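You operate a simulated robot arm through the tools that you are given. There is no shell and no other tool.

You run a simulated two-armed robot. Do the job below in one go: nothing can be reset, and whatever is moved stays where it is left.

Task
The scanner refused carton 26: move it to the yellow tray, press CLEAR, then scan and pack carton 56.
Fine: Pack it in the long tray, one scan only; don't scan 26 again, don't press OK.

Only the result counts: the job must be done as asked and must still hold three seconds after the hand-in. Knocking over, shifting, dropping, spilling or breaking anything else fails it.

Robot
Two 7-joint arms with fingered hands on one trunk that stands fixed in place. Base frame: the origin is at the foot of the trunk, x ahead of it, y to its left, z up; the work surface is at about z = 0.8. Readings come in m, rad, newtons and seconds.
The left shoulder is at [0.026, 0.182, 1.385], the right one opposite. With the tool pointing down near the work surface each hand reaches from about 0.1 to 0.68 m from the base axis, measured 20 degrees to its own side. Payload 3.8 kg a hand.
The tool frame of a hand sits at the grasp point between the pads (the TCP): z along the fingers, y along the line on which they close. The tips reach 0.03 m beyond it. The gripper opens to 0.104 m; its body begins 0.035 m behind the TCP. The gripper is a hand of 4 fingers: y runs from the thumb to the fingers, the wrist lies at [-0.017, -0.104, -0.178] in the tool frame, and closing takes about 1.5 s.
Orientation is that of the tool frame in the base frame, as [roll, pitch, yaw] about the fixed x, y, z axes, in that order (R = Rz(yaw) Ry(pitch) Rx(roll)). With the fingers straight down and the wrist toward the robot, the tool's x, y and z point along [0, 1, 0], [1, 0, 0] and [0, 0, -1] of the base frame.

Tools
- The arms move only by the tool drive_tool. It takes "left_deltas", "right_deltas" or both (then of equal length, played together; a hand with none holds still); each is one flat list of numbers, 7 for each row, row after row: the shift along the tool's x, y, z in mm, then the turn, a rotation vector about the tool's x, y, z in rad, then the finger opening in mm, from 0 to 104. In form: [dx, dy, dz, wx, wy, wz, hand, dx, dy, dz, wx, wy, wz, hand, ...]. A call has 1 to 20 rows; each row shifts and turns the commanded pose from where the row before left it, along the tool's axes as they then stand. Rows are played at 5 a second. More than 0.05 m and 0.15 rad between two rows, or a gripper value outside its range, and nothing of the call is played. Where a pose cannot be reached the arm comes as near as it can. A force on the tool above 40 N (or 10 N above the force at the start of the call, whichever is more), or a blocked arm, ends the call early, and 0.2 s more pass. The fingers move at their own pace (about 0.072 m/s each) and stop on an object; they squeeze with about 31 N. The grip force told is the motor's: it shows also when the fingers shut on nothing. Time passes only in rows, and 0.2 s behind the last, so rows that do not move let the fingers close. It gives the time, the measured TCP pose, the force on the tool (base axes), the opening and the grip force at its end, in the units of the frame above (readings bear some noise), with the torque about the TCP (base axes, N m) and any sound that the robot's microphone picked up.
- Cameras (640 x 400 px; columns grow to the right, rows downward): "scene" is now at [0.0909, -0.0473, 1.5735]; the picture's right is [-0.60, -0.80, 0.00], its down [-0.52, 0.39, -0.76] and it looks along [0.61, -0.45, -0.65] (base axes); focal length 337 px, centre (320, 200). "left" rides on the left gripper at [-0.066, -0.09, -0.126] in its tool frame; the picture's right is [-0.78, -0.30, 0.56], its down [0.57, -0.70, 0.42] and it looks along [0.27, 0.65, 0.71] (tool axes); focal length 275 px, centre (320, 200). "right" rides on the right gripper at [0.066, -0.09, -0.126] in its tool frame; the picture's right is [-0.78, 0.30, -0.56], its down [-0.57, -0.70, 0.42] and it looks along [-0.27, 0.65, 0.71] (tool axes); focal length 275 px, centre (320, 200). There is no depth. A picture from a camera that has moved, and an enlarged one, comes with that camera's place and axes in the base frame and with its lens. The place of the scene camera against the robot may be out by one fixed shift of up to 0.025 m in any direction.
- grab_frame(camera): a new picture of that camera. The clock stands still meanwhile.
- slide_trunk(by): moves the trunk up (or, below 0, down) by that many m; the arms and the scene camera ride with it, the base frame stays. It gives what a move gives, with no picture.
- set_grasp(shape, hand): the hand has 4 fingers and takes this shape, open, in about a second: jaw (thumb against the fingers, like two jaws); tri (thumb and two fingers); tip (a fingertip pinch); poke (one finger out to press); point (the index stretched); flat (the hand flat); cup (the hand cupped); fist (a fist). The gripper value then closes the fingers along that shape, each until it touches; the sizes above hold for jaw. It gives what a move gives, with no picture.
- pan_tilt(pan, tilt): turns the head with the scene camera to pan (to the left, within 1.501 rad either way) and tilt (down, from -0.506 to 1.204), counted from straight ahead of the robot (the tilt from the chest, where the trunk bows). It gives what a move gives.
- inspect(camera, box): a new picture of the part [left, top, right, bottom] of that camera's present view, enlarged. The clock stands still meanwhile.
- job_done(): hands the job in; it is judged then, once.

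Nothing tells you positions but the pictures and the camera data. Unless the task says otherwise, let go and move clear before handing in.

The tools are called after "Emit:" as name(argument=value, ...) on one line, values as JSON. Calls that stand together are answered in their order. drive_tool: Moves the arms, as the interface text tells. Its arguments: {"type":"object","properties":{"left_deltas":{"type":"array","items":{"type":"number"}},"right_deltas":{"type":"array","items":{"type":"number"}}},"required":[]} The other tools are called the same way: slide_trunk (by) moves the trunk up or down; set_grasp (shape, hand) gives the hand a shape; pan_tilt (pan, tilt) turns the head that bears the scene camera; grab_frame (camera) takes a picture; inspect (camera, box) takes an enlarged picture of a part of a camera's view; job_done () hands the job in.

At the start:

```text
t: 0.0
left_ee_pos: [0.5702, -0.0299, 1.2763]
left_ee_rot: [-3.141, 0.001, 1.573]
left_wrist_force: [0.6, 0.1, -0.3]
left_ft_torque: [0.02, 0.04, -0.03]
left_gripper_width: 0.1034
left_gripper_force: 0.0
left_shape: jaw
right_ee_pos: [0.2717, -0.416, 1.1105]
right_ee_rot: [3.142, 0.001, 1.571]
right_wrist_force: [0.1, -0.1, 0.5]
right_ft_torque: [0.0, 0.06, -0.01]
right_gripper_width: 0.1037
right_gripper_force: 0.0
right_shape: jaw
trunk travel left (down, up): [-0.535, 0.221]
head pan, tilt (commanded): [-0.641, 0.707]
```

scene: 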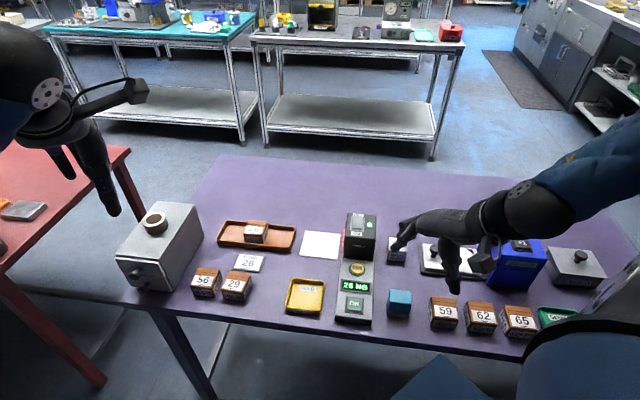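
right: 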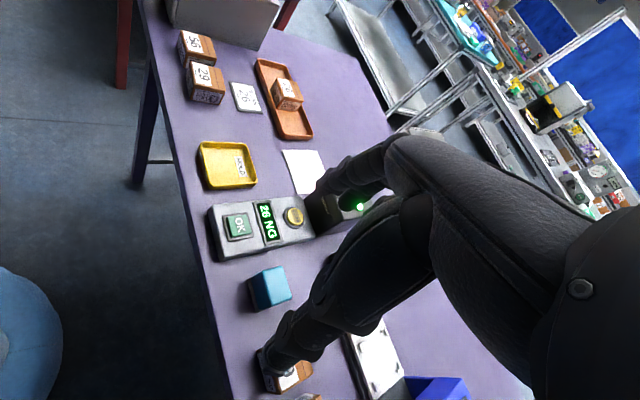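
left: 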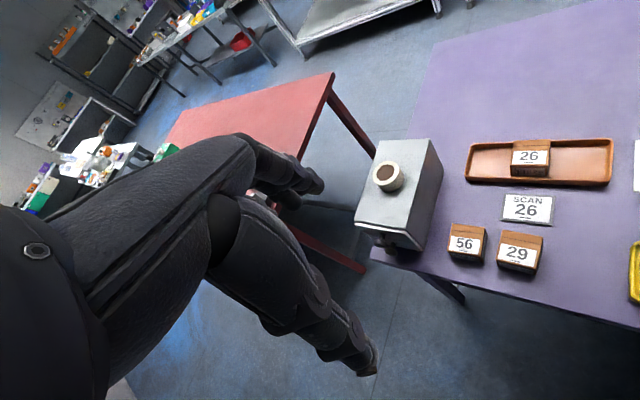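

I see a table with a scanner station (display "26 NG"), a yellow tray, a long brown tray that already holds a carton, cartons 56 and 29 on the left and more cartons on the right. I'll look closer before moving anything.

Emit:
inspect(camera="scene", box=[180, 200, 420, 350])

Emit:
inspect(camera="scene", box=[380, 220, 620, 370])

Emit:
inspect(camera="left", box=[340, 100, 640, 300])

Emit:
inspect(camera="right", box=[150, 20, 400, 320])

```text
2.67 times, centred on (300, 275) of scene
camera zoom: at [0.0909, -0.0473, 1.5735], right [-0.6, -0.8, 0.0], down [-0.52, 0.39, -0.76], along [0.61, -0.45, -0.65], focal length 898 px, centre (373, 0)
```

zoom: 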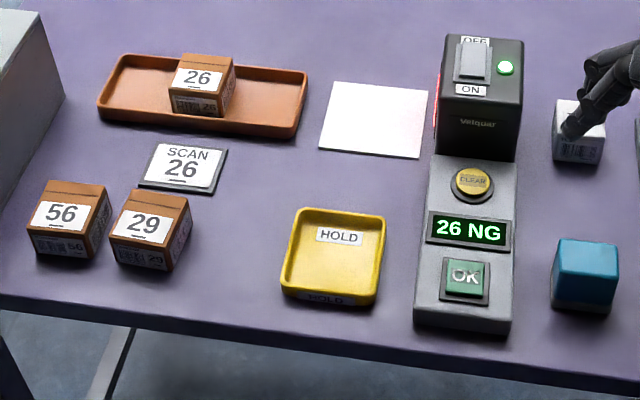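

```text
2.67 times, centred on (500, 295) of scene
camera zoom: at [0.0909, -0.0473, 1.5735], right [-0.6, -0.8, 0.0], down [-0.52, 0.39, -0.76], along [0.61, -0.45, -0.65], focal length 898 px, centre (-160, -53)
```

zoom: 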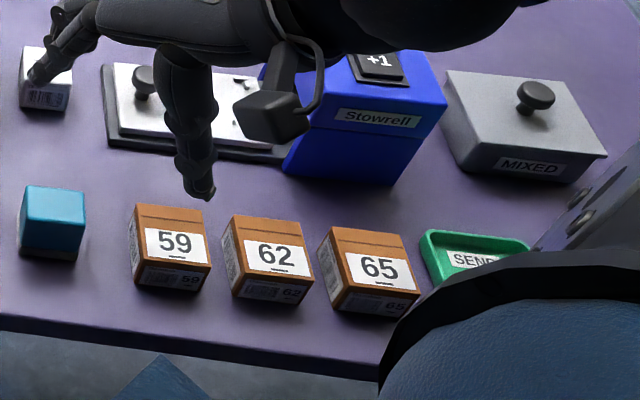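

```text
2.00 times, centred on (490, 200) of left
camera zoom: at [0.4794, -0.0972, 1.4025], right [-0.3, -0.78, -0.56], down [-0.7, 0.57, -0.42], along [0.65, 0.27, -0.71], focal length 551 px, centre (-20, 200)
```

zoom: 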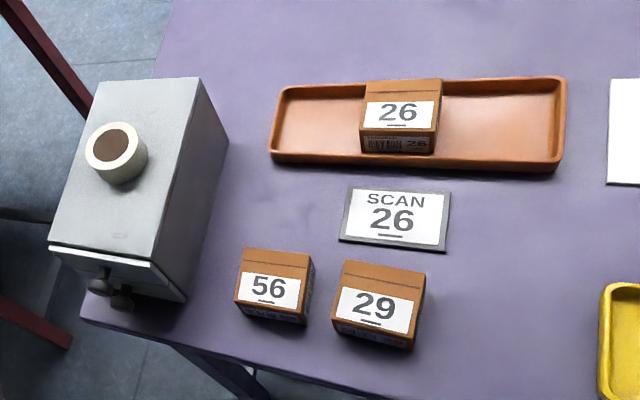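

```text
1.33 times, centred on (275, 170) of right
camera zoom: at [0.1827, -0.3502, 1.2352], right [0.3, -0.78, 0.56], down [-0.7, -0.57, -0.42], along [0.65, -0.26, -0.71], focal length 367 px, centre (380, 240)
```

zoom: 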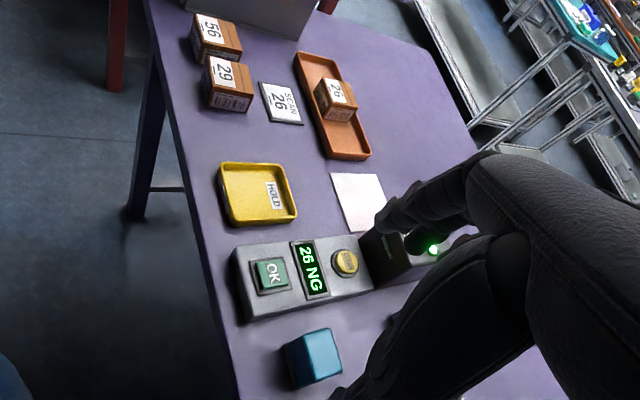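

The station shows "26 NG", and carton 26 sits in the long tray. I'll zoom in on the carton faces, the scanner window and the buttons.

Emit:
inspect(camera="scene", box=[185, 210, 305, 310])

Emit:
inspect(camera="right", box=[170, 20, 330, 140])

Emit:
inspect(camera="scene", box=[280, 200, 420, 335])

Emit:
inspect(camera="left", box=[440, 120, 620, 290])

Emit:
inspect(camera="right", box=[190, 120, 400, 270])

```text
4.00 times, centred on (245, 260) of scene
camera zoom: at [0.0909, -0.0473, 1.5735], right [-0.6, -0.8, 0.0], down [-0.52, 0.39, -0.76], along [0.61, -0.45, -0.65], focal length 1347 px, centre (620, -40)
```

zoom: 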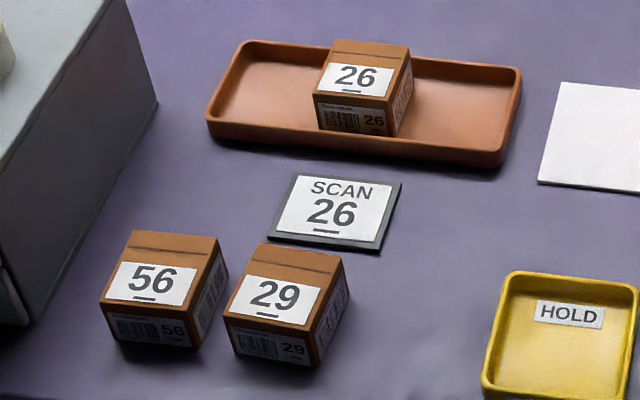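

```text
3.33 times, centred on (250, 80) of right
camera zoom: at [0.1827, -0.3502, 1.2352], right [0.3, -0.78, 0.56], down [-0.7, -0.57, -0.42], along [0.65, -0.26, -0.71], focal length 918 px, centre (553, 600)
```

zoom: 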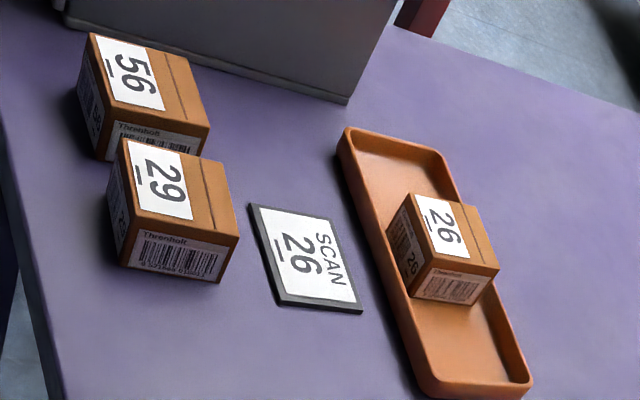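

```text
2.96 times, centred on (350, 268) of scene
camera zoom: at [0.0909, -0.0473, 1.5735], right [-0.6, -0.8, 0.0], down [-0.52, 0.39, -0.76], along [0.61, -0.45, -0.65], focal length 998 px, centre (231, 0)
```

zoom: 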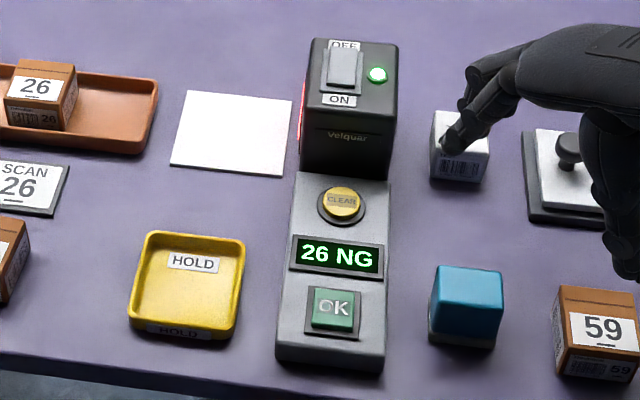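

```text
2.35 times, centred on (530, 205) of left
camera zoom: at [0.4794, -0.0972, 1.4025], right [-0.3, -0.78, -0.56], down [-0.7, 0.57, -0.42], along [0.65, 0.27, -0.71], focal length 648 px, centre (-174, 188)
```

zoom: 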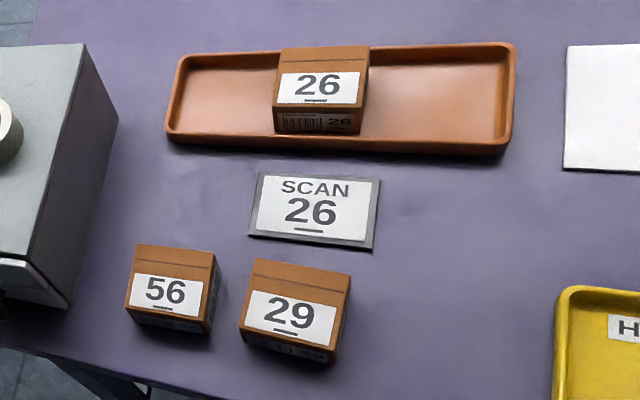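

```text
2.67 times, centred on (295, 195) of right
camera zoom: at [0.1827, -0.3502, 1.2352], right [0.3, -0.78, 0.56], down [-0.7, -0.57, -0.42], along [0.65, -0.26, -0.71], focal length 734 px, centre (387, 213)
```

zoom: 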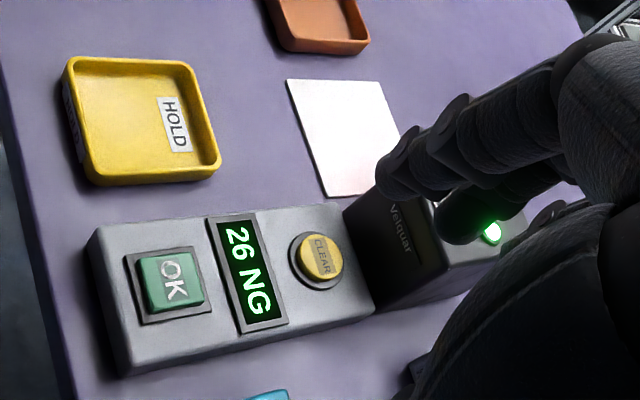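

The table is turned about 45° to the robot, and the cartons' side barcodes face the scanner window, which is lit red over the white mat. I'll check the hand's shape and the mat/scanner area before planning the moves.

Emit:
inspect(camera="scene", box=[370, 160, 530, 310])

Emit:
inspect(camera="scene", box=[290, 205, 390, 330])

Emit:
inspect(camera="scene", box=[0, 0, 160, 230])

```text
2.67 times, centred on (450, 235) of scene
camera zoom: at [0.0909, -0.0473, 1.5735], right [-0.6, -0.8, 0.0], down [-0.52, 0.39, -0.76], along [0.61, -0.45, -0.65], focal length 898 px, centre (-27, 107)
```

zoom: 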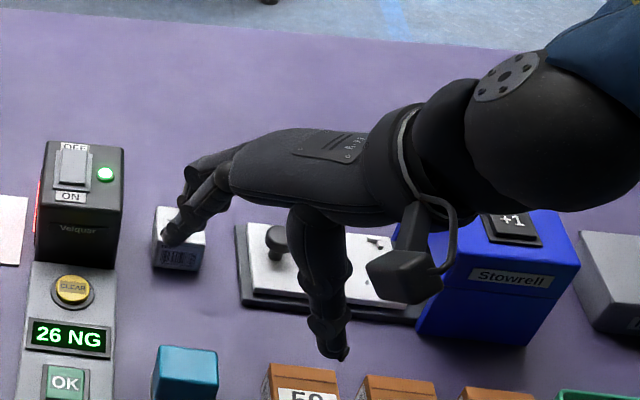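

```text
3.20 times, centred on (340, 268) of scene
camera zoom: at [0.0909, -0.0473, 1.5735], right [-0.6, -0.8, 0.0], down [-0.52, 0.39, -0.76], along [0.61, -0.45, -0.65], focal length 1078 px, centre (256, -16)
```

zoom: 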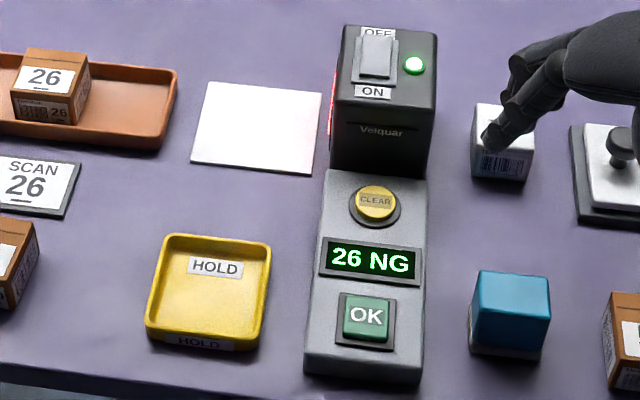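

```text
1.74 times, centred on (80, 115) of scene
camera zoom: at [0.0909, -0.0473, 1.5735], right [-0.6, -0.8, 0.0], down [-0.52, 0.39, -0.76], along [0.61, -0.45, -0.65], focal length 586 px, centre (737, 348)
```

zoom: 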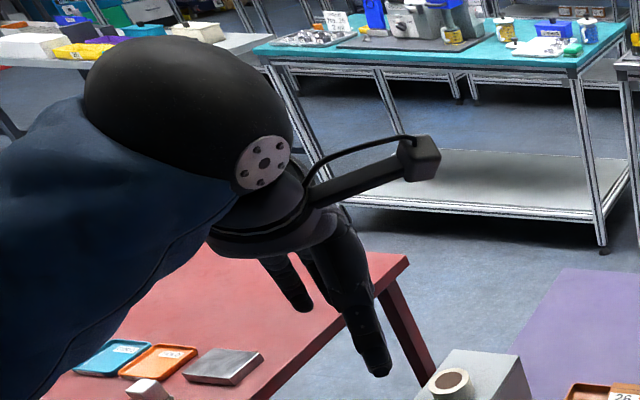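

Positions are worked out: the tray is at about (0.77, -0.32), carton 26 near its middle, carton 56 at about (0.685, -0.128), the yellow tray at about (0.50, -0.32) and CLEAR at about (0.47, -0.466). First I'll draw the left arm back, then raise the right hand and turn it to line up with the table.

Emit:
drive_tool(left_deltas=[36, -30, -10, 0, 0, 0, 104, 36, -30, -10, 0, 0, 0, 104, 36, -30, -10, 0, 0, 0, 104, 36, -30, -10, 0, 0, 0, 104, 36, -30, -10, 0, 0, 0, 104, 36, -30, -10, 0, 0, 0, 104, 36, -30, -10, 0, 0, 0, 104, 36, -30, -10, 0, 0, 0, 104, 36, -30, -10, 0, 0, 0, 104], right_deltas=[0, 0, -22, 0, 0, 0.0885, 104, 0, 0, -22, 0, 0, 0.0885, 104, 0, 0, -22, 0, 0, 0.0885, 104, 0, 0, -22, 0, 0, 0.0885, 104, 0, 0, -22, 0, 0, 0.0885, 104, 0, 0, -22, 0, 0, 0.0885, 104, 0, 0, -22, 0, 0, 0.0885, 104, 0, 0, -22, 0, 0, 0.0885, 104, 0, 0, -22, 0, 0, 0.0885, 104])

```text
t: 2.0
left_ee_pos: [0.3035, 0.2997, 1.3714]
left_ee_rot: [3.141, 0.002, 1.571]
left_wrist_force: [-0.3, 0.4, 0.5]
left_ft_torque: [0.01, -0.01, -0.02]
left_gripper_width: 0.1038
left_gripper_force: 0.0
left_shape: jaw
left hand out of reach, approached as far as the arm can: row 9
right_ee_pos: [0.303, -0.4519, 1.3013]
right_ee_rot: [-3.14, -0.001, 0.772]
right_wrist_force: [-0.5, -0.2, 0.5]
right_ft_torque: [-0.03, -0.02, 0.0]
right_gripper_width: 0.1036
right_gripper_force: 0.1
right_shape: jaw
right hand out of reach, approached as far as the arm can: row 1, 2, 3, 4, 5
trunk travel left (down, up): [-0.535, 0.221]
head pan, tilt (commanded): [-0.641, 0.707]
```

Both arms moved as asked and the right hand is now aligned with the table. Next I'll swing the right hand, still high, out toward the tray to find how far the arm reaches.

Emit:
drive_tool(right_deltas=[39, 16.8, 10, 0, 0, 0, 104, 39, 16.8, 10, 0, 0, 0, 104, 39, 16.8, 10, 0, 0, 0, 104, 39, 16.8, 10, 0, 0, 0, 104, 39, 16.8, 10, 0, 0, 0, 104, 39, 16.8, 10, 0, 0, 0, 104, 39, 16.8, 10, 0, 0, 0, 104, 39, 16.8, 10, 0, 0, 0, 104, 39, 16.8, 10, 0, 0, 0, 104, 39, 16.8, 10, 0, 0, 0, 104])

```text
t: 4.2
left_ee_pos: [0.3055, 0.2983, 1.3721]
left_ee_rot: [-3.138, -0.001, 1.571]
left_wrist_force: [0.2, 1.4, -0.3]
left_ft_torque: [0.0, -0.02, 0.03]
left_gripper_width: 0.1036
left_gripper_force: 0.0
left_shape: jaw
right_ee_pos: [0.6347, -0.3362, 1.2207]
right_ee_rot: [-3.14, -0.002, 0.775]
right_wrist_force: [-0.9, -0.4, 0.0]
right_ft_torque: [0.02, 0.02, 0.01]
right_gripper_width: 0.1033
right_gripper_force: 0.1
right_shape: jaw
right hand out of reach, approached as far as the arm can: row 9, 10
trunk travel left (down, up): [-0.535, 0.221]
head pan, tilt (commanded): [-0.641, 0.707]
```

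The right hand stopped a bit short at the last rows. I'll send still rows to see where it settles.

Emit:
drive_tool(right_deltas=[0, 0, 0, 0, 0, 0, 104, 0, 0, 0, 0, 0, 0, 104])

Emit:
grab_frame(camera="scene")

Emit:
grab_frame(camera="right")

```text
t: 4.8
left_ee_pos: [0.306, 0.2976, 1.3712]
left_ee_rot: [-3.14, -0.001, 1.57]
left_wrist_force: [-0.3, -0.2, -0.4]
left_ft_torque: [-0.03, -0.02, -0.01]
left_gripper_width: 0.1036
left_gripper_force: 0.1
left_shape: jaw
right_ee_pos: [0.6348, -0.3356, 1.22]
right_ee_rot: [-3.139, -0.003, 0.776]
right_wrist_force: [0.1, 0.2, -0.3]
right_ft_torque: [0.02, 0.03, 0.03]
right_gripper_width: 0.1036
right_gripper_force: 0.0
right_shape: jaw
trunk travel left (down, up): [-0.535, 0.221]
head pan, tilt (commanded): [-0.641, 0.707]
```

```text
taken
camera scene: at [0.0913, -0.0472, 1.5735], right [-0.6, -0.8, 0.0], down [-0.52, 0.39, -0.76], along [0.61, -0.45, -0.65], focal length 337 px, centre (320, 200)
```

scene: 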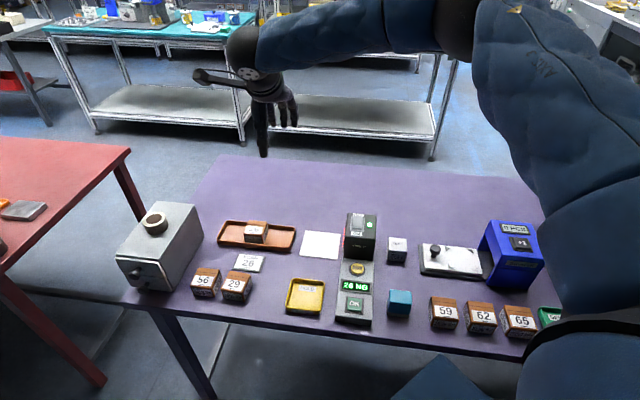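

```text
taken
camera right: at [0.6194, -0.2263, 1.3452], right [-0.35, -0.76, 0.56], down [-0.9, 0.1, -0.42], along [0.26, -0.65, -0.71], focal length 275 px, centre (320, 200)
```

right: 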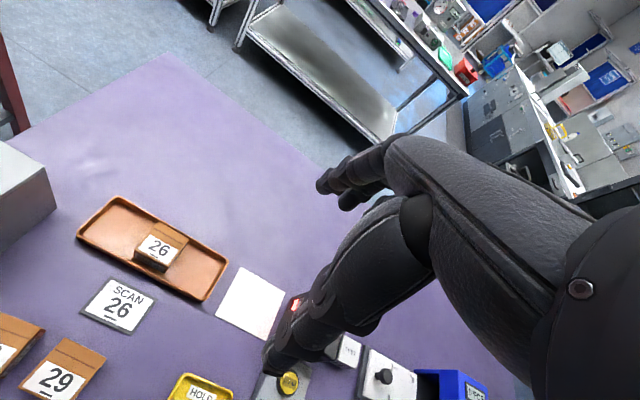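

The arm seems to stop from how the wrist sits, not from its length. I'll turn the hand back toward the radial direction up here in free air and reach out again to learn the limits.

Emit:
drive_tool(right_deltas=[0, 0, 0, 0, 0, -0.15, 104, 0, 0, 0, 0, 0, -0.15, 104, 0, 0, 0, 0, 0, -0.15, 104, 0, 0, 0, 0, 0, -0.15, 104, 0, 30, 0, 0, 0, 0, 104, 0, 30, 0, 0, 0, 0, 104, 0, 30, 0, 0, 0, 0, 104, 0, 30, 0, 0, 0, 0, 104])

```text
t: 6.6
left_ee_pos: [0.3068, 0.2967, 1.3724]
left_ee_rot: [-3.139, 0.001, 1.572]
left_wrist_force: [0.0, 0.6, -0.1]
left_ft_torque: [0.02, 0.02, -0.03]
left_gripper_width: 0.1037
left_gripper_force: 0.0
left_shape: jaw
right_ee_pos: [0.6879, -0.3631, 1.2313]
right_ee_rot: [3.142, -0.002, 1.374]
right_wrist_force: [0.5, -1.0, 0.5]
right_ft_torque: [-0.02, -0.02, 0.0]
right_gripper_width: 0.1038
right_gripper_force: 0.0
right_shape: jaw
right hand out of reach, approached as far as the arm can: row 6, 7, 8
trunk travel left (down, up): [-0.535, 0.221]
head pan, tilt (commanded): [-0.641, 0.707]
```

With the hand turned radially it got further, to about 0.585 m from shoulder to wrist. I'll check whether the elbow is straight.

Emit:
grab_frame(camera="scene")

Emit:
grab_frame(camera="right")

```text
taken
camera scene: at [0.0916, -0.0468, 1.5735], right [-0.6, -0.8, 0.0], down [-0.52, 0.39, -0.76], along [0.61, -0.45, -0.65], focal length 337 px, centre (320, 200)
```

scene: 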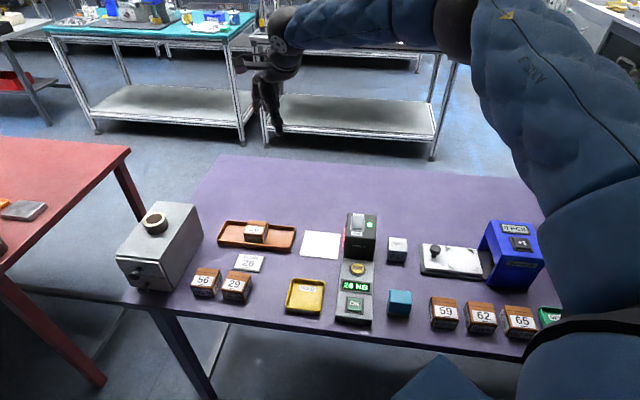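

```text
taken
camera right: at [0.6127, -0.2816, 1.3554], right [0.14, -0.82, 0.56], down [-0.8, -0.43, -0.43], along [0.58, -0.38, -0.71], focal length 275 px, centre (320, 200)
```

right: 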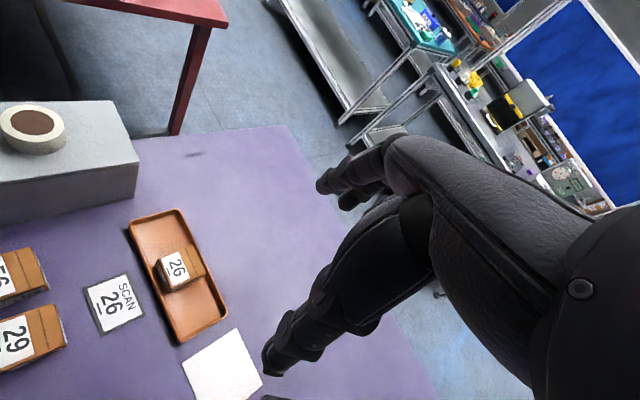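

The elbow is still bent, so the limit is in the wrist and some tilt should gain reach. I'll test, high in free air, a pose with the hand aligned to the table and leaned sideways, directly above the tray. The trunk can then lower it straight down.

Emit:
drive_tool(right_deltas=[15.7, -23.5, 40, 0, 0, 0, 104, 15.7, -23.5, 40, 0, 0, 0, 104, 0, 0, 0, 0, 0, 0.15, 104, 0, 0, 0, 0, 0, 0.15, 104, 0, 0, 0, 0, 0, 0.15, 104, 0, 0, 0, 0, 0, 0.15, 104, 0, 0, 0, 0, 0.131, 0, 104, 0, 0, 0, 0, 0.131, 0, 104, 0, 0, 0, 0, 0.131, 0, 104, 0, 0, 0, 0, 0.131, 0, 104, 17.2, 24.2, 29.2, 0, 0, 0, 104, 17.2, 24.2, 29.2, 0, 0, 0, 104, 17.2, 24.2, 29.2, 0, 0, 0, 104])

```text
t: 9.4
left_ee_pos: [0.3062, 0.2963, 1.3727]
left_ee_rot: [-3.14, 0.0, 1.573]
left_wrist_force: [0.0, -1.1, 0.4]
left_ft_torque: [0.01, -0.04, -0.01]
left_gripper_width: 0.1038
left_gripper_force: 0.1
left_shape: jaw
right_ee_pos: [0.6754, -0.3432, 1.1542]
right_ee_rot: [-3.14, -0.526, 0.776]
right_wrist_force: [-0.3, 0.0, -1.3]
right_ft_torque: [-0.01, 0.01, -0.01]
right_gripper_width: 0.104
right_gripper_force: 0.0
right_shape: jaw
right hand out of reach, approached as far as the arm can: row 3, 4, 5, 6, 12, 13
trunk travel left (down, up): [-0.535, 0.221]
head pan, tilt (commanded): [-0.641, 0.707]
```

Aligned that way the wrist runs out early. I'll try the other alignment in the air: closing across the carton's left and right sides, with the fingers leaning forward.

Emit:
drive_tool(right_deltas=[0, -40, 0, 0, -0.131, 0, 104, 0, -40, 0, 0, -0.131, 0, 104, 0, 0, 0, 0, -0.131, 0, 104, 0, 0, 0, 0, -0.131, 0, 104, 0, 0, 0, 0, 0, -0.1428, 104, 0, 0, 0, 0, 0, -0.1428, 104, 0, 0, 0, 0, 0, -0.1428, 104, 0, 0, 0, 0, 0, -0.1428, 104, 0, 0, 0, 0, 0, -0.1428, 104, 0, 0, 0, 0, 0, -0.1428, 104, 0, 0, 0, 0, 0, -0.1428, 104, 0, 0, 0, 0, 0, -0.1428, 104, 0, 0, 0, 0, 0, -0.1428, 104, 0, 0, 0, 0, 0, -0.1428, 104, 0, 0, 0, 0, 0, -0.1428, 104, 0, 0, 0, 0, -0.131, 0, 104, 0, 0, 0, 0, -0.131, 0, 104, 0, 0, 0, 0, -0.131, 0, 104, 0, 0, 0, 0, -0.131, 0, 104])

```text
t: 13.4
left_ee_pos: [0.3048, 0.2972, 1.3707]
left_ee_rot: [-3.14, 0.001, 1.571]
left_wrist_force: [-0.3, -0.2, 1.1]
left_ft_torque: [0.0, 0.0, 0.01]
left_gripper_width: 0.1039
left_gripper_force: 0.0
left_shape: jaw
right_ee_pos: [0.5897, -0.3081, 1.1654]
right_ee_rot: [-3.113, 0.434, 2.35]
right_wrist_force: [0.1, -0.2, -0.1]
right_ft_torque: [0.03, -0.01, 0.02]
right_gripper_width: 0.1037
right_gripper_force: 0.1
right_shape: jaw
right hand out of reach, approached as far as the arm can: row 3, 4, 19
trunk travel left (down, up): [-0.535, 0.221]
head pan, tilt (commanded): [-0.641, 0.707]
```

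I'll push this pose out toward the point above carton 26 and see how close it gets.

Emit:
drive_tool(right_deltas=[-17.1, 24.4, 21.6, 0, 0, 0, 104, -17.1, 24.4, 21.6, 0, 0, 0, 104, -17.1, 24.4, 21.6, 0, 0, 0, 104, -17.1, 24.4, 21.6, 0, 0, 0, 104, -17.1, 24.4, 21.6, 0, 0, 0, 104])

Emit:
grab_frame(camera="scene")

```text
t: 14.6
left_ee_pos: [0.3048, 0.2961, 1.3721]
left_ee_rot: [-3.141, 0.0, 1.57]
left_wrist_force: [0.0, -0.3, -0.4]
left_ft_torque: [-0.02, 0.02, -0.01]
left_gripper_width: 0.1033
left_gripper_force: 0.1
left_shape: jaw
right_ee_pos: [0.6622, -0.332, 1.1563]
right_ee_rot: [-3.112, 0.433, 2.35]
right_wrist_force: [-0.2, 0.5, 0.9]
right_ft_torque: [0.02, 0.01, 0.0]
right_gripper_width: 0.1034
right_gripper_force: 0.0
right_shape: jaw
right hand out of reach, approached as far as the arm can: row 2, 3, 4, 5
trunk travel left (down, up): [-0.535, 0.221]
head pan, tilt (commanded): [-0.641, 0.707]
```

```text
taken
camera scene: at [0.0904, -0.047, 1.5735], right [-0.6, -0.8, 0.0], down [-0.52, 0.39, -0.76], along [0.61, -0.45, -0.65], focal length 337 px, centre (320, 200)
```

scene: 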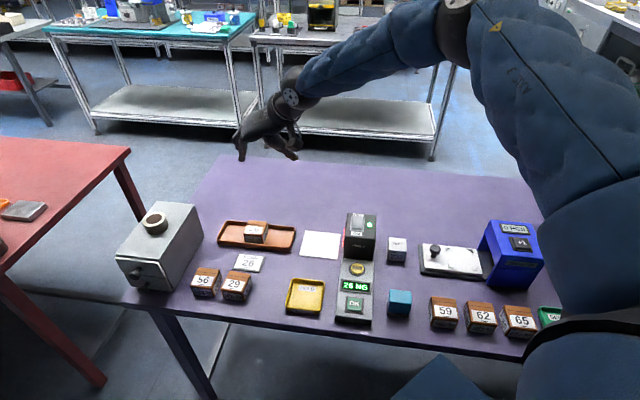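

Still short, so I'll test a radial pose with the fingers tilted forward. That should show whether the limit is arm extension or wrist angle.

Emit:
drive_tool(right_deltas=[0, -40, 0, 0, 0.145, 0, 104, 0, 0, 0, 0, 0.145, 0, 104, 0, 0, 0, 0, 0.145, 0, 104, 0, 0, 0, 0, 0, 0.1394, 104, 0, 0, 0, 0, 0, 0.1394, 104, 0, 0, 0, 0, 0, 0.1394, 104, 0, 0, 0, 0, 0, 0.1394, 104, 0, 0, 0, 0, 0, 0.1394, 104, 0, 0, 0, 0, 0, 0.1394, 104, 0, 0, 0, 0, 0, 0.1394, 104, 0, 0, 0, -0.131, 0, 0, 104, 0, 0, 0, -0.131, 0, 0, 104, 0, 0, 0, -0.131, 0, 0, 104, 0, 0, 0, -0.131, 0, 0, 104, 0, 26, 15, 0, 0, 0, 104, 0, 26, 15, 0, 0, 0, 104, 0, 26, 15, 0, 0, 0, 104, 0, 26, 15, 0, 0, 0, 104, 0, 26, 15, 0, 0, 0, 104, 0, 26, 15, 0, 0, 0, 104])

Emit:
grab_frame(camera="scene")

```text
t: 18.8
left_ee_pos: [0.3054, 0.2977, 1.3717]
left_ee_rot: [-3.139, -0.001, 1.57]
left_wrist_force: [0.4, 0.1, -0.8]
left_ft_torque: [-0.02, 0.0, 0.01]
left_gripper_width: 0.1038
left_gripper_force: 0.0
left_shape: jaw
right_ee_pos: [0.7247, -0.4054, 1.2127]
right_ee_rot: [2.631, 0.02, 1.361]
right_wrist_force: [-0.3, 0.2, 0.0]
right_ft_torque: [-0.03, 0.0, 0.02]
right_gripper_width: 0.1037
right_gripper_force: 0.0
right_shape: jaw
right hand out of reach, approached as far as the arm can: row 3, 17, 18, 19, 20
trunk travel left (down, up): [-0.535, 0.221]
head pan, tilt (commanded): [-0.641, 0.707]
```

```text
taken
camera scene: at [0.0908, -0.0474, 1.5735], right [-0.6, -0.8, 0.0], down [-0.52, 0.39, -0.76], along [0.61, -0.45, -0.65], focal length 337 px, centre (320, 200)
```

scene: 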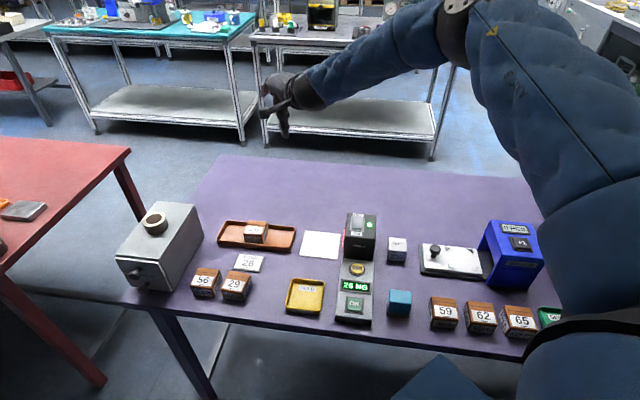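

The hand sits at about 0.56–0.58 m from shoulder to wrist, so that looks like the arm's own limit at this height. I'll check whether it changes lower down, staying above every object.

Emit:
drive_tool(right_deltas=[0, 0, 0, 0.131, 0, 0, 104, 0, 0, 0, 0.131, 0, 0, 104, 0, 0, 0, 0.131, 0, 0, 104, 0, 0, 0, 0.117, 0, 0, 104, 0, -40, 0, 0, 0, 0, 104, 0, -40, 0, 0, 0, 0, 104, 0, 0, 42, 0, 0, 0, 104, 0, 0, 42, 0, 0, 0, 104, 0, 0, 42, 0, 0, 0, 104, 0, 0, 42, 0, 0, 0, 104, 0, 0, 42, 0, 0, 0, 104, 0, 30, 0, 0, 0, 0, 104, 0, 30, 0, 0, 0, 0, 104, 0, 30, 0, 0, 0, 0, 104, 0, 30, 0, 0, 0, 0, 104, 0, 30, 0, 0, 0, 0, 104])

Emit:
grab_frame(camera="scene")

```text
t: 22.2
left_ee_pos: [0.3064, 0.2962, 1.3716]
left_ee_rot: [-3.14, 0.0, 1.569]
left_wrist_force: [-0.3, -0.5, 0.4]
left_ft_torque: [-0.01, -0.03, 0.0]
left_gripper_width: 0.1036
left_gripper_force: 0.0
left_shape: jaw
right_ee_pos: [0.6464, -0.4301, 1.1246]
right_ee_rot: [-3.14, 0.022, 1.359]
right_wrist_force: [0.4, -0.3, 0.5]
right_ft_torque: [-0.04, 0.03, -0.03]
right_gripper_width: 0.104
right_gripper_force: 0.0
right_shape: jaw
right hand out of reach, approached as far as the arm can: row 2, 3, 4, 10, 11, 12, 13, 14, 15, 16
trunk travel left (down, up): [-0.535, 0.221]
head pan, tilt (commanded): [-0.641, 0.707]
```

```text
taken
camera scene: at [0.0908, -0.0472, 1.5735], right [-0.6, -0.8, 0.0], down [-0.52, 0.39, -0.76], along [0.61, -0.45, -0.65], focal length 337 px, centre (320, 200)
```

scene: 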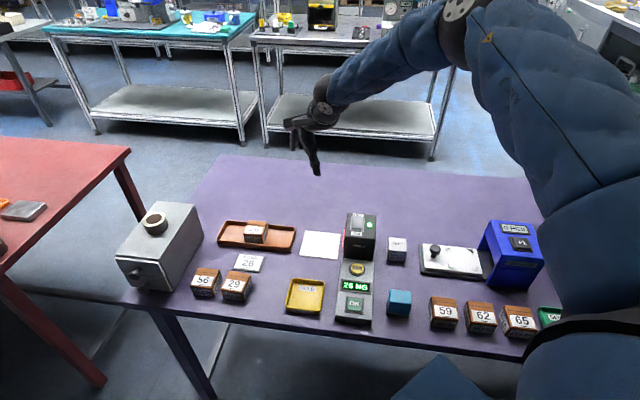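

The elbow is riding high and out, and that posture blocks both reach and descent. I'll bring the hand back near its start pose, then go down and out so the arm takes a lower posture.

Emit:
drive_tool(right_deltas=[-7.3, -42.6, 0, 0, 0, 0, 104, -7.3, -42.6, 0, 0, 0, 0, 104, -7.3, -42.6, 0, 0, 0, 0, 104, -7.3, -42.6, 0, 0, 0, 0, 104, -7.3, -42.6, 0, 0, 0, 0, 104, -7.3, -42.6, 0, 0, 0, 0, 104, -7.3, -42.6, 0, 0, 0, 0, 104, -7.3, -42.6, 0, 0, 0, 0, 104])

Emit:
grab_frame(camera="scene")

```text
t: 24.0
left_ee_pos: [0.3054, 0.2951, 1.3726]
left_ee_rot: [3.141, 0.0, 1.571]
left_wrist_force: [-0.4, -0.6, -0.7]
left_ft_torque: [0.02, -0.03, 0.01]
left_gripper_width: 0.1034
left_gripper_force: 0.0
left_shape: jaw
right_ee_pos: [0.3031, -0.4207, 1.1256]
right_ee_rot: [-3.14, 0.018, 1.362]
right_wrist_force: [-0.3, -0.1, 0.2]
right_ft_torque: [0.02, 0.0, 0.0]
right_gripper_width: 0.1036
right_gripper_force: 0.2
right_shape: jaw
right hand out of reach, approached as far as the arm can: row 8
trunk travel left (down, up): [-0.535, 0.221]
head pan, tilt (commanded): [-0.641, 0.707]
```

```text
taken
camera scene: at [0.0885, -0.0485, 1.5736], right [-0.6, -0.8, 0.0], down [-0.52, 0.39, -0.76], along [0.61, -0.45, -0.65], focal length 337 px, centre (320, 200)
```

scene: 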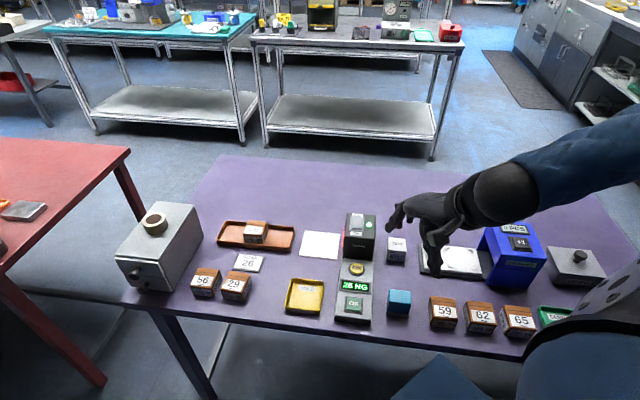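

The arm is back near its start posture. Now I'll go down and left to about (0.40, -0.33, 1.0), then outward, checking the reach.

Emit:
drive_tool(right_deltas=[27, 19.8, 31, 0, 0, 0, 104, 27, 19.8, 31, 0, 0, 0, 104, 27, 19.8, 31, 0, 0, 0, 104, 27, 19.8, 31, 0, 0, 0, 104])

Emit:
drive_tool(right_deltas=[6, 40, 2, 0, 0, 0, 104, 6, 40, 2, 0, 0, 0, 104, 6, 40, 2, 0, 0, 0, 104, 6, 40, 2, 0, 0, 0, 104, 6, 40, 2, 0, 0, 0, 104])

Emit:
grab_frame(camera="scene")

```text
t: 25.0
left_ee_pos: [0.3055, 0.2976, 1.3716]
left_ee_rot: [-3.14, 0.001, 1.57]
left_wrist_force: [0.0, -0.2, 0.4]
left_ft_torque: [-0.01, -0.05, 0.02]
left_gripper_width: 0.1037
left_gripper_force: 0.1
left_shape: jaw
right_ee_pos: [0.4044, -0.3354, 0.996]
right_ee_rot: [-3.139, 0.022, 1.36]
right_wrist_force: [0.1, -0.1, -1.0]
right_ft_torque: [0.02, 0.05, -0.02]
right_gripper_width: 0.1039
right_gripper_force: 0.1
right_shape: jaw
trunk travel left (down, up): [-0.535, 0.221]
head pan, tilt (commanded): [-0.641, 0.707]
```

```text
t: 26.2
left_ee_pos: [0.3066, 0.2988, 1.3712]
left_ee_rot: [-3.14, -0.002, 1.571]
left_wrist_force: [-0.1, 1.1, 0.4]
left_ft_torque: [0.01, 0.0, -0.02]
left_gripper_width: 0.1037
left_gripper_force: 0.0
left_shape: jaw
right_ee_pos: [0.6075, -0.3464, 0.9848]
right_ee_rot: [-3.14, 0.022, 1.362]
right_wrist_force: [0.3, 0.2, 1.0]
right_ft_torque: [0.03, 0.01, -0.02]
right_gripper_width: 0.1037
right_gripper_force: 0.2
right_shape: jaw
trunk travel left (down, up): [-0.535, 0.221]
head pan, tilt (commanded): [-0.641, 0.707]
```

```text
taken
camera scene: at [0.0921, -0.0464, 1.5734], right [-0.6, -0.8, 0.0], down [-0.52, 0.39, -0.76], along [0.61, -0.46, -0.65], focal length 337 px, centre (320, 200)
```

scene: 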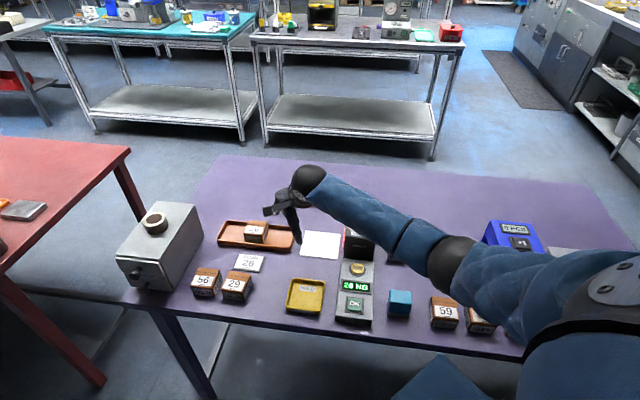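

This posture works, with the elbow low and no limits hit. I'll continue outward above the tray at the same height.

Emit:
drive_tool(right_deltas=[16, 36, 0, 0, 0, 0, 104, 16, 36, 0, 0, 0, 0, 104, 16, 36, 0, 0, 0, 0, 104, 16, 36, 0, 0, 0, 0, 104])

Emit:
grab_frame(camera="right")

Emit:
grab_frame(camera="scene")

```text
t: 27.2
left_ee_pos: [0.306, 0.2956, 1.3732]
left_ee_rot: [-3.14, 0.001, 1.57]
left_wrist_force: [0.0, 0.0, 0.5]
left_ft_torque: [0.03, -0.01, 0.01]
left_gripper_width: 0.1037
left_gripper_force: 0.1
left_shape: jaw
right_ee_pos: [0.7155, -0.3194, 1.0003]
right_ee_rot: [-3.139, 0.021, 1.362]
right_wrist_force: [-0.3, -0.6, -0.5]
right_ft_torque: [0.03, 0.0, -0.03]
right_gripper_width: 0.1038
right_gripper_force: 0.1
right_shape: jaw
right hand out of reach, approached as far as the arm can: row 3, 4
trunk travel left (down, up): [-0.535, 0.221]
head pan, tilt (commanded): [-0.641, 0.707]
```

```text
taken
camera right: at [0.6427, -0.2331, 1.1238], right [0.13, -0.81, 0.57], down [-0.81, -0.42, -0.41], along [0.58, -0.41, -0.71], focal length 275 px, centre (320, 200)
```

right: 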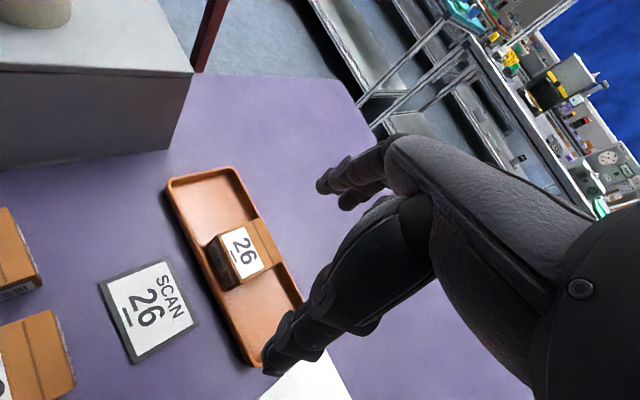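

```text
taken
camera scene: at [0.0905, -0.0497, 1.5734], right [-0.6, -0.8, 0.0], down [-0.52, 0.39, -0.76], along [0.61, -0.45, -0.65], focal length 337 px, centre (320, 200)
```

scene: 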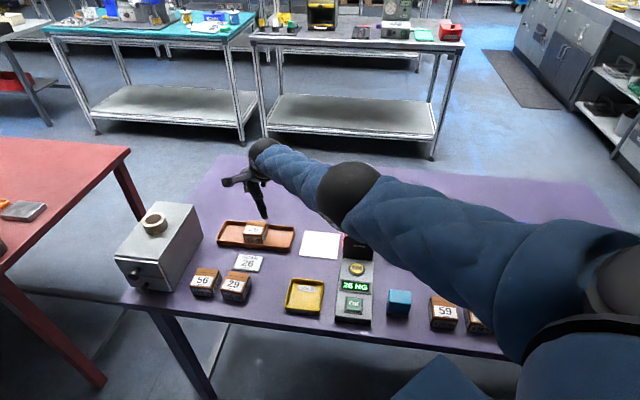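

The arm now reaches 0.634 m to the wrist. From this posture I'll test the table-aligned hand with a 30° sideways lean above carton 26, at a height the trunk can later lower.

Emit:
drive_tool(right_deltas=[0, -35, -35, 0, 0, 0, 104, 0, -35, -35, 0, 0, 0, 104, 0, 0, 0, 0, 0, 0.1465, 104, 0, 0, 0, 0, 0, 0.1465, 104, 0, 0, 0, 0, 0, 0.1465, 104, 0, 0, 0, 0, 0, 0.1465, 104, 0, 0, 0, 0, 0.131, 0, 104, 0, 0, 0, 0, 0.131, 0, 104, 0, 0, 0, 0, 0.131, 0, 104, 0, 0, 0, 0, 0.131, 0, 104])

Emit:
drive_tool(right_deltas=[17.2, 21.5, 8.5, 0, 0, 0, 104, 17.2, 21.5, 8.5, 0, 0, 0, 104, 17.2, 21.5, 8.5, 0, 0, 0, 104, 17.2, 21.5, 8.5, 0, 0, 0, 104])

Emit:
grab_frame(camera="scene")

Emit:
grab_frame(camera="right")

```text
t: 29.4
left_ee_pos: [0.3062, 0.2973, 1.3717]
left_ee_rot: [-3.141, 0.001, 1.572]
left_wrist_force: [-0.2, -0.4, -0.3]
left_ft_torque: [-0.02, 0.01, 0.0]
left_gripper_width: 0.1037
left_gripper_force: 0.0
left_shape: jaw
right_ee_pos: [0.6485, -0.3021, 1.0695]
right_ee_rot: [3.131, -0.51, 0.777]
right_wrist_force: [-0.3, 0.3, 0.0]
right_ft_torque: [-0.01, -0.02, -0.02]
right_gripper_width: 0.1039
right_gripper_force: 0.0
right_shape: jaw
trunk travel left (down, up): [-0.535, 0.221]
head pan, tilt (commanded): [-0.641, 0.707]
```

```text
t: 30.4
left_ee_pos: [0.3075, 0.2972, 1.372]
left_ee_rot: [-3.139, 0.001, 1.572]
left_wrist_force: [0.7, 0.0, 0.0]
left_ft_torque: [-0.01, 0.03, -0.02]
left_gripper_width: 0.1036
left_gripper_force: 0.1
left_shape: jaw
right_ee_pos: [0.7646, -0.31, 1.0737]
right_ee_rot: [3.131, -0.509, 0.778]
right_wrist_force: [0.4, -0.3, -0.7]
right_ft_torque: [-0.01, -0.01, -0.01]
right_gripper_width: 0.1037
right_gripper_force: 0.0
right_shape: jaw
trunk travel left (down, up): [-0.535, 0.221]
head pan, tilt (commanded): [-0.641, 0.707]
```

```text
taken
camera scene: at [0.0917, -0.047, 1.5735], right [-0.6, -0.8, 0.0], down [-0.52, 0.39, -0.76], along [0.61, -0.45, -0.65], focal length 337 px, centre (320, 200)
```

scene: 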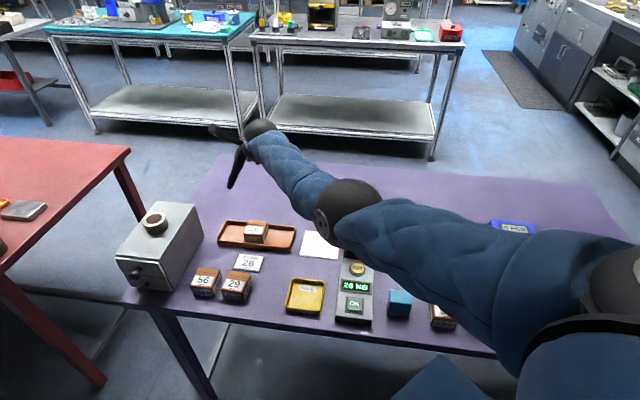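

```text
taken
camera right: at [0.6982, -0.2468, 1.2127], right [-0.47, -0.87, 0.11], down [-0.7, 0.29, -0.66], along [0.54, -0.39, -0.75], focal length 275 px, centre (320, 200)
```

right: 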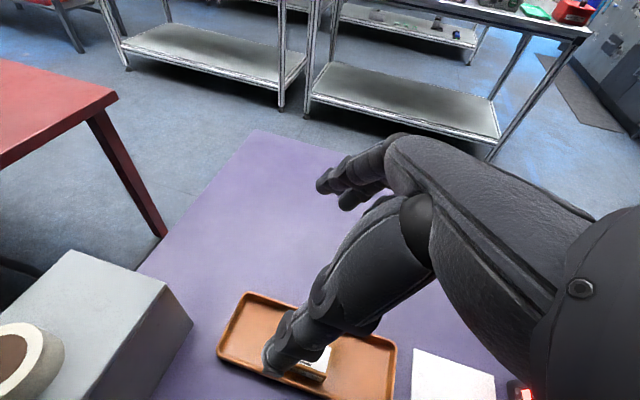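

The hand is now right above carton 26 with the table-aligned grip. I'll zoom in on the fingers, then see how far the lean can be reduced.

Emit:
inspect(camera="scene", box=[190, 110, 310, 260])

Emit:
inspect(camera="right", box=[200, 120, 460, 400])

Emit:
drive_tool(right_deltas=[0, 0, -20, 0, -0.06, 0, 104, 0, 0, -20, 0, -0.06, 0, 104, 0, 0, 0, 0, -0.06, 0, 104])

```text
2.67 times, centred on (250, 185) of scene
camera zoom: at [0.0917, -0.047, 1.5735], right [-0.6, -0.8, 0.0], down [-0.52, 0.39, -0.76], along [0.61, -0.45, -0.65], focal length 898 px, centre (507, 240)
```

zoom: 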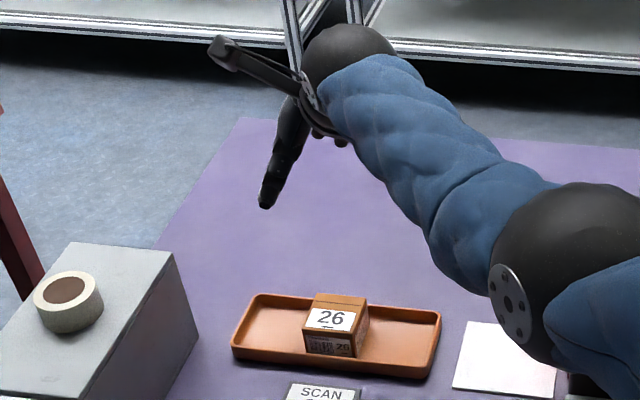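

```text
1.43 times, centred on (330, 260) of right
camera zoom: at [0.6982, -0.2468, 1.2127], right [-0.47, -0.87, 0.11], down [-0.7, 0.29, -0.66], along [0.54, -0.39, -0.75], focal length 393 px, centre (306, 114)
```

zoom: 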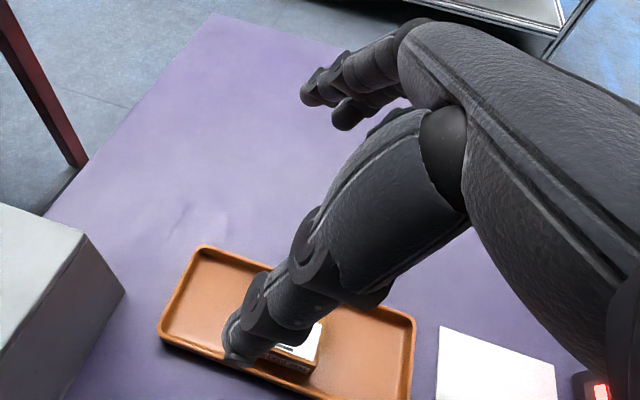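

```text
t: 31.2
left_ee_pos: [0.3069, 0.2986, 1.3723]
left_ee_rot: [-3.14, 0.001, 1.572]
left_wrist_force: [-0.2, -0.4, 0.4]
left_ft_torque: [0.01, 0.02, 0.01]
left_gripper_width: 0.1037
left_gripper_force: 0.2
left_shape: jaw
right_ee_pos: [0.7509, -0.3223, 1.1079]
right_ee_rot: [3.131, -0.326, 0.778]
right_wrist_force: [0.6, -0.3, 0.3]
right_ft_torque: [-0.01, 0.02, 0.01]
right_gripper_width: 0.104
right_gripper_force: 0.0
right_shape: jaw
trunk travel left (down, up): [-0.535, 0.221]
head pan, tilt (commanded): [-0.641, 0.707]
```

It still reaches with the lean reduced to 19°. I'll recentre over the carton and lean it less still.

Emit:
drive_tool(right_deltas=[13.4, 1.3, 4.5, 0, 0, 0, 104, 0, 0, -15, 0, -0.05, 0, 104, 0, 0, -15, 0, -0.05, 0, 104])

Emit:
drive_tool(right_deltas=[8, 0, 2, 0, -0.05, 0, 104, 0, 0, 0, 0, -0.05, 0, 104])

```text
t: 32.0
left_ee_pos: [0.3067, 0.2976, 1.3725]
left_ee_rot: [-3.139, 0.0, 1.571]
left_wrist_force: [-0.2, 0.6, -0.5]
left_ft_torque: [-0.03, 0.01, 0.01]
left_gripper_width: 0.1036
left_gripper_force: 0.0
left_shape: jaw
right_ee_pos: [0.756, -0.3191, 1.1378]
right_ee_rot: [3.13, -0.224, 0.777]
right_wrist_force: [-0.5, 0.3, 0.8]
right_ft_torque: [-0.03, -0.03, 0.0]
right_gripper_width: 0.104
right_gripper_force: 0.0
right_shape: jaw
trunk travel left (down, up): [-0.535, 0.221]
head pan, tilt (commanded): [-0.641, 0.707]
```

```text
t: 32.6
left_ee_pos: [0.3055, 0.2982, 1.3721]
left_ee_rot: [-3.138, 0.0, 1.57]
left_wrist_force: [-0.2, 0.4, -0.4]
left_ft_torque: [0.01, 0.04, 0.0]
left_gripper_width: 0.1036
left_gripper_force: 0.0
left_shape: jaw
right_ee_pos: [0.7443, -0.3157, 1.1377]
right_ee_rot: [3.132, -0.127, 0.776]
right_wrist_force: [-0.9, 1.3, -0.1]
right_ft_torque: [-0.01, -0.01, -0.03]
right_gripper_width: 0.1038
right_gripper_force: 0.1
right_shape: jaw
right hand out of reach, approached as far as the arm can: row 1, 2
trunk travel left (down, up): [-0.535, 0.221]
head pan, tilt (commanded): [-0.641, 0.707]
```

A lean of about 13° is enough, so I'll use that. Next, closer pictures of carton 26 and the tray for exact coordinates.

Emit:
grab_frame(camera="right")

Emit:
inspect(camera="scene", box=[205, 205, 305, 265])

```text
taken
camera right: at [0.7173, -0.2152, 1.2689], right [-0.4, -0.8, 0.46], down [-0.85, 0.14, -0.5], along [0.34, -0.59, -0.73], focal length 275 px, centre (320, 200)
```

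right: 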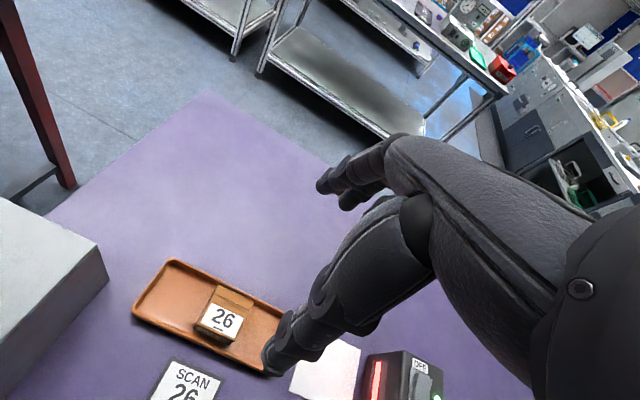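

```text
6.40 times, centred on (255, 235) of scene
camera zoom: at [0.091, -0.0472, 1.5735], right [-0.6, -0.8, 0.0], down [-0.52, 0.39, -0.76], along [0.61, -0.45, -0.65], focal length 2156 px, centre (736, -24)
```

zoom: 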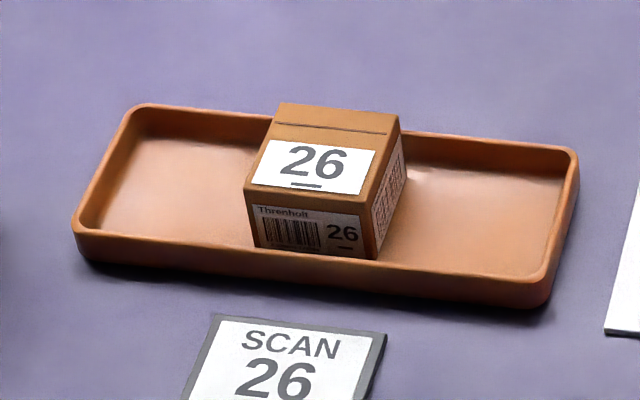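

Emit:
inspect(camera="right", box=[120, 240, 300, 380])

```text
2.86 times, centred on (210, 310) of right
camera zoom: at [0.7173, -0.2152, 1.2689], right [-0.4, -0.8, 0.46], down [-0.85, 0.14, -0.5], along [0.34, -0.59, -0.73], focal length 786 px, centre (634, -114)
```

zoom: 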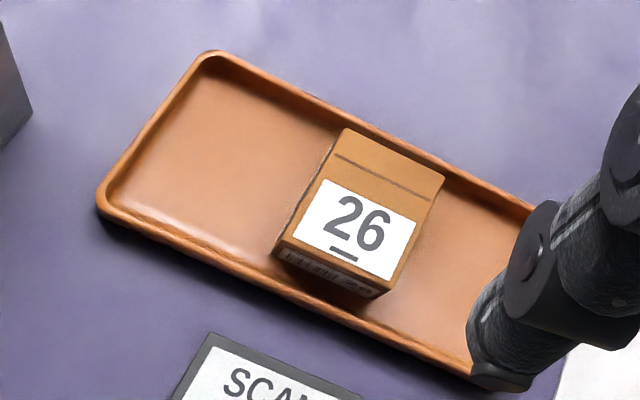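

Carton 26 is centred at about (0.7625, -0.318) with its top near z = 0.85, and the table axis is at 45°. I'll set the final hand orientation and centre over the carton, still high.

Emit:
drive_tool(right_deltas=[0, 0, 0, 0.0095, 0.133, -0.009, 104, 10.9, 14.5, 2.6, 0, 0, 0, 104, 0, 0, 0, 0, 0, 0, 104])

```text
t: 33.4
left_ee_pos: [0.3062, 0.2977, 1.3712]
left_ee_rot: [-3.14, 0.002, 1.571]
left_wrist_force: [-1.2, -0.4, 0.0]
left_ft_torque: [0.0, 0.02, -0.02]
left_gripper_width: 0.1039
left_gripper_force: 0.2
left_shape: jaw
right_ee_pos: [0.759, -0.3172, 1.1397]
right_ee_rot: [3.138, -0.259, 0.787]
right_wrist_force: [1.1, -0.2, -0.3]
right_ft_torque: [0.02, 0.03, 0.01]
right_gripper_width: 0.1039
right_gripper_force: 0.1
right_shape: jaw
right hand out of reach, approached as far as the arm can: row 2
trunk travel left (down, up): [-0.535, 0.221]
head pan, tilt (commanded): [-0.641, 0.707]
```

Emit:
drive_tool(right_deltas=[0, 0, 0, 0, 0.05, 0, 104, 1.2, 3, 2, 0, 0, 0, 104, 0, 0, 0, 0, 0, 0, 104])

Emit:
inspect(camera="scene", box=[180, 90, 320, 260])

```text
t: 34.2
left_ee_pos: [0.3068, 0.2969, 1.3716]
left_ee_rot: [-3.139, 0.0, 1.57]
left_wrist_force: [-0.2, 1.3, -0.3]
left_ft_torque: [-0.01, 0.0, -0.01]
left_gripper_width: 0.1039
left_gripper_force: 0.0
left_shape: jaw
right_ee_pos: [0.7629, -0.3174, 1.1368]
right_ee_rot: [3.138, -0.31, 0.788]
right_wrist_force: [-0.1, -0.1, 0.3]
right_ft_torque: [0.01, 0.01, 0.02]
right_gripper_width: 0.1037
right_gripper_force: 0.1
right_shape: jaw
trunk travel left (down, up): [-0.535, 0.221]
head pan, tilt (commanded): [-0.641, 0.707]
```

```text
2.35 times, centred on (250, 175) of scene
camera zoom: at [0.0909, -0.047, 1.5735], right [-0.6, -0.8, 0.0], down [-0.52, 0.39, -0.76], along [0.61, -0.45, -0.65], focal length 792 px, centre (485, 259)
```

zoom: 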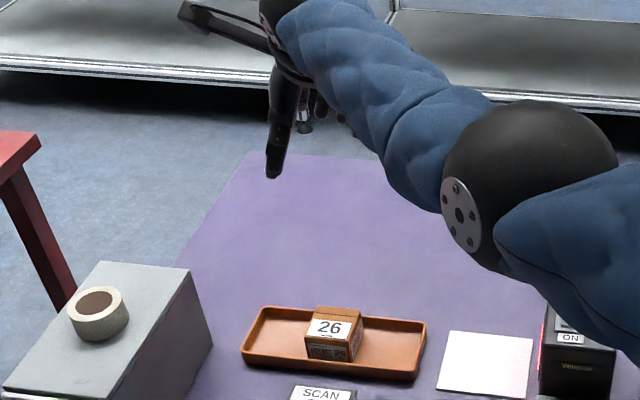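

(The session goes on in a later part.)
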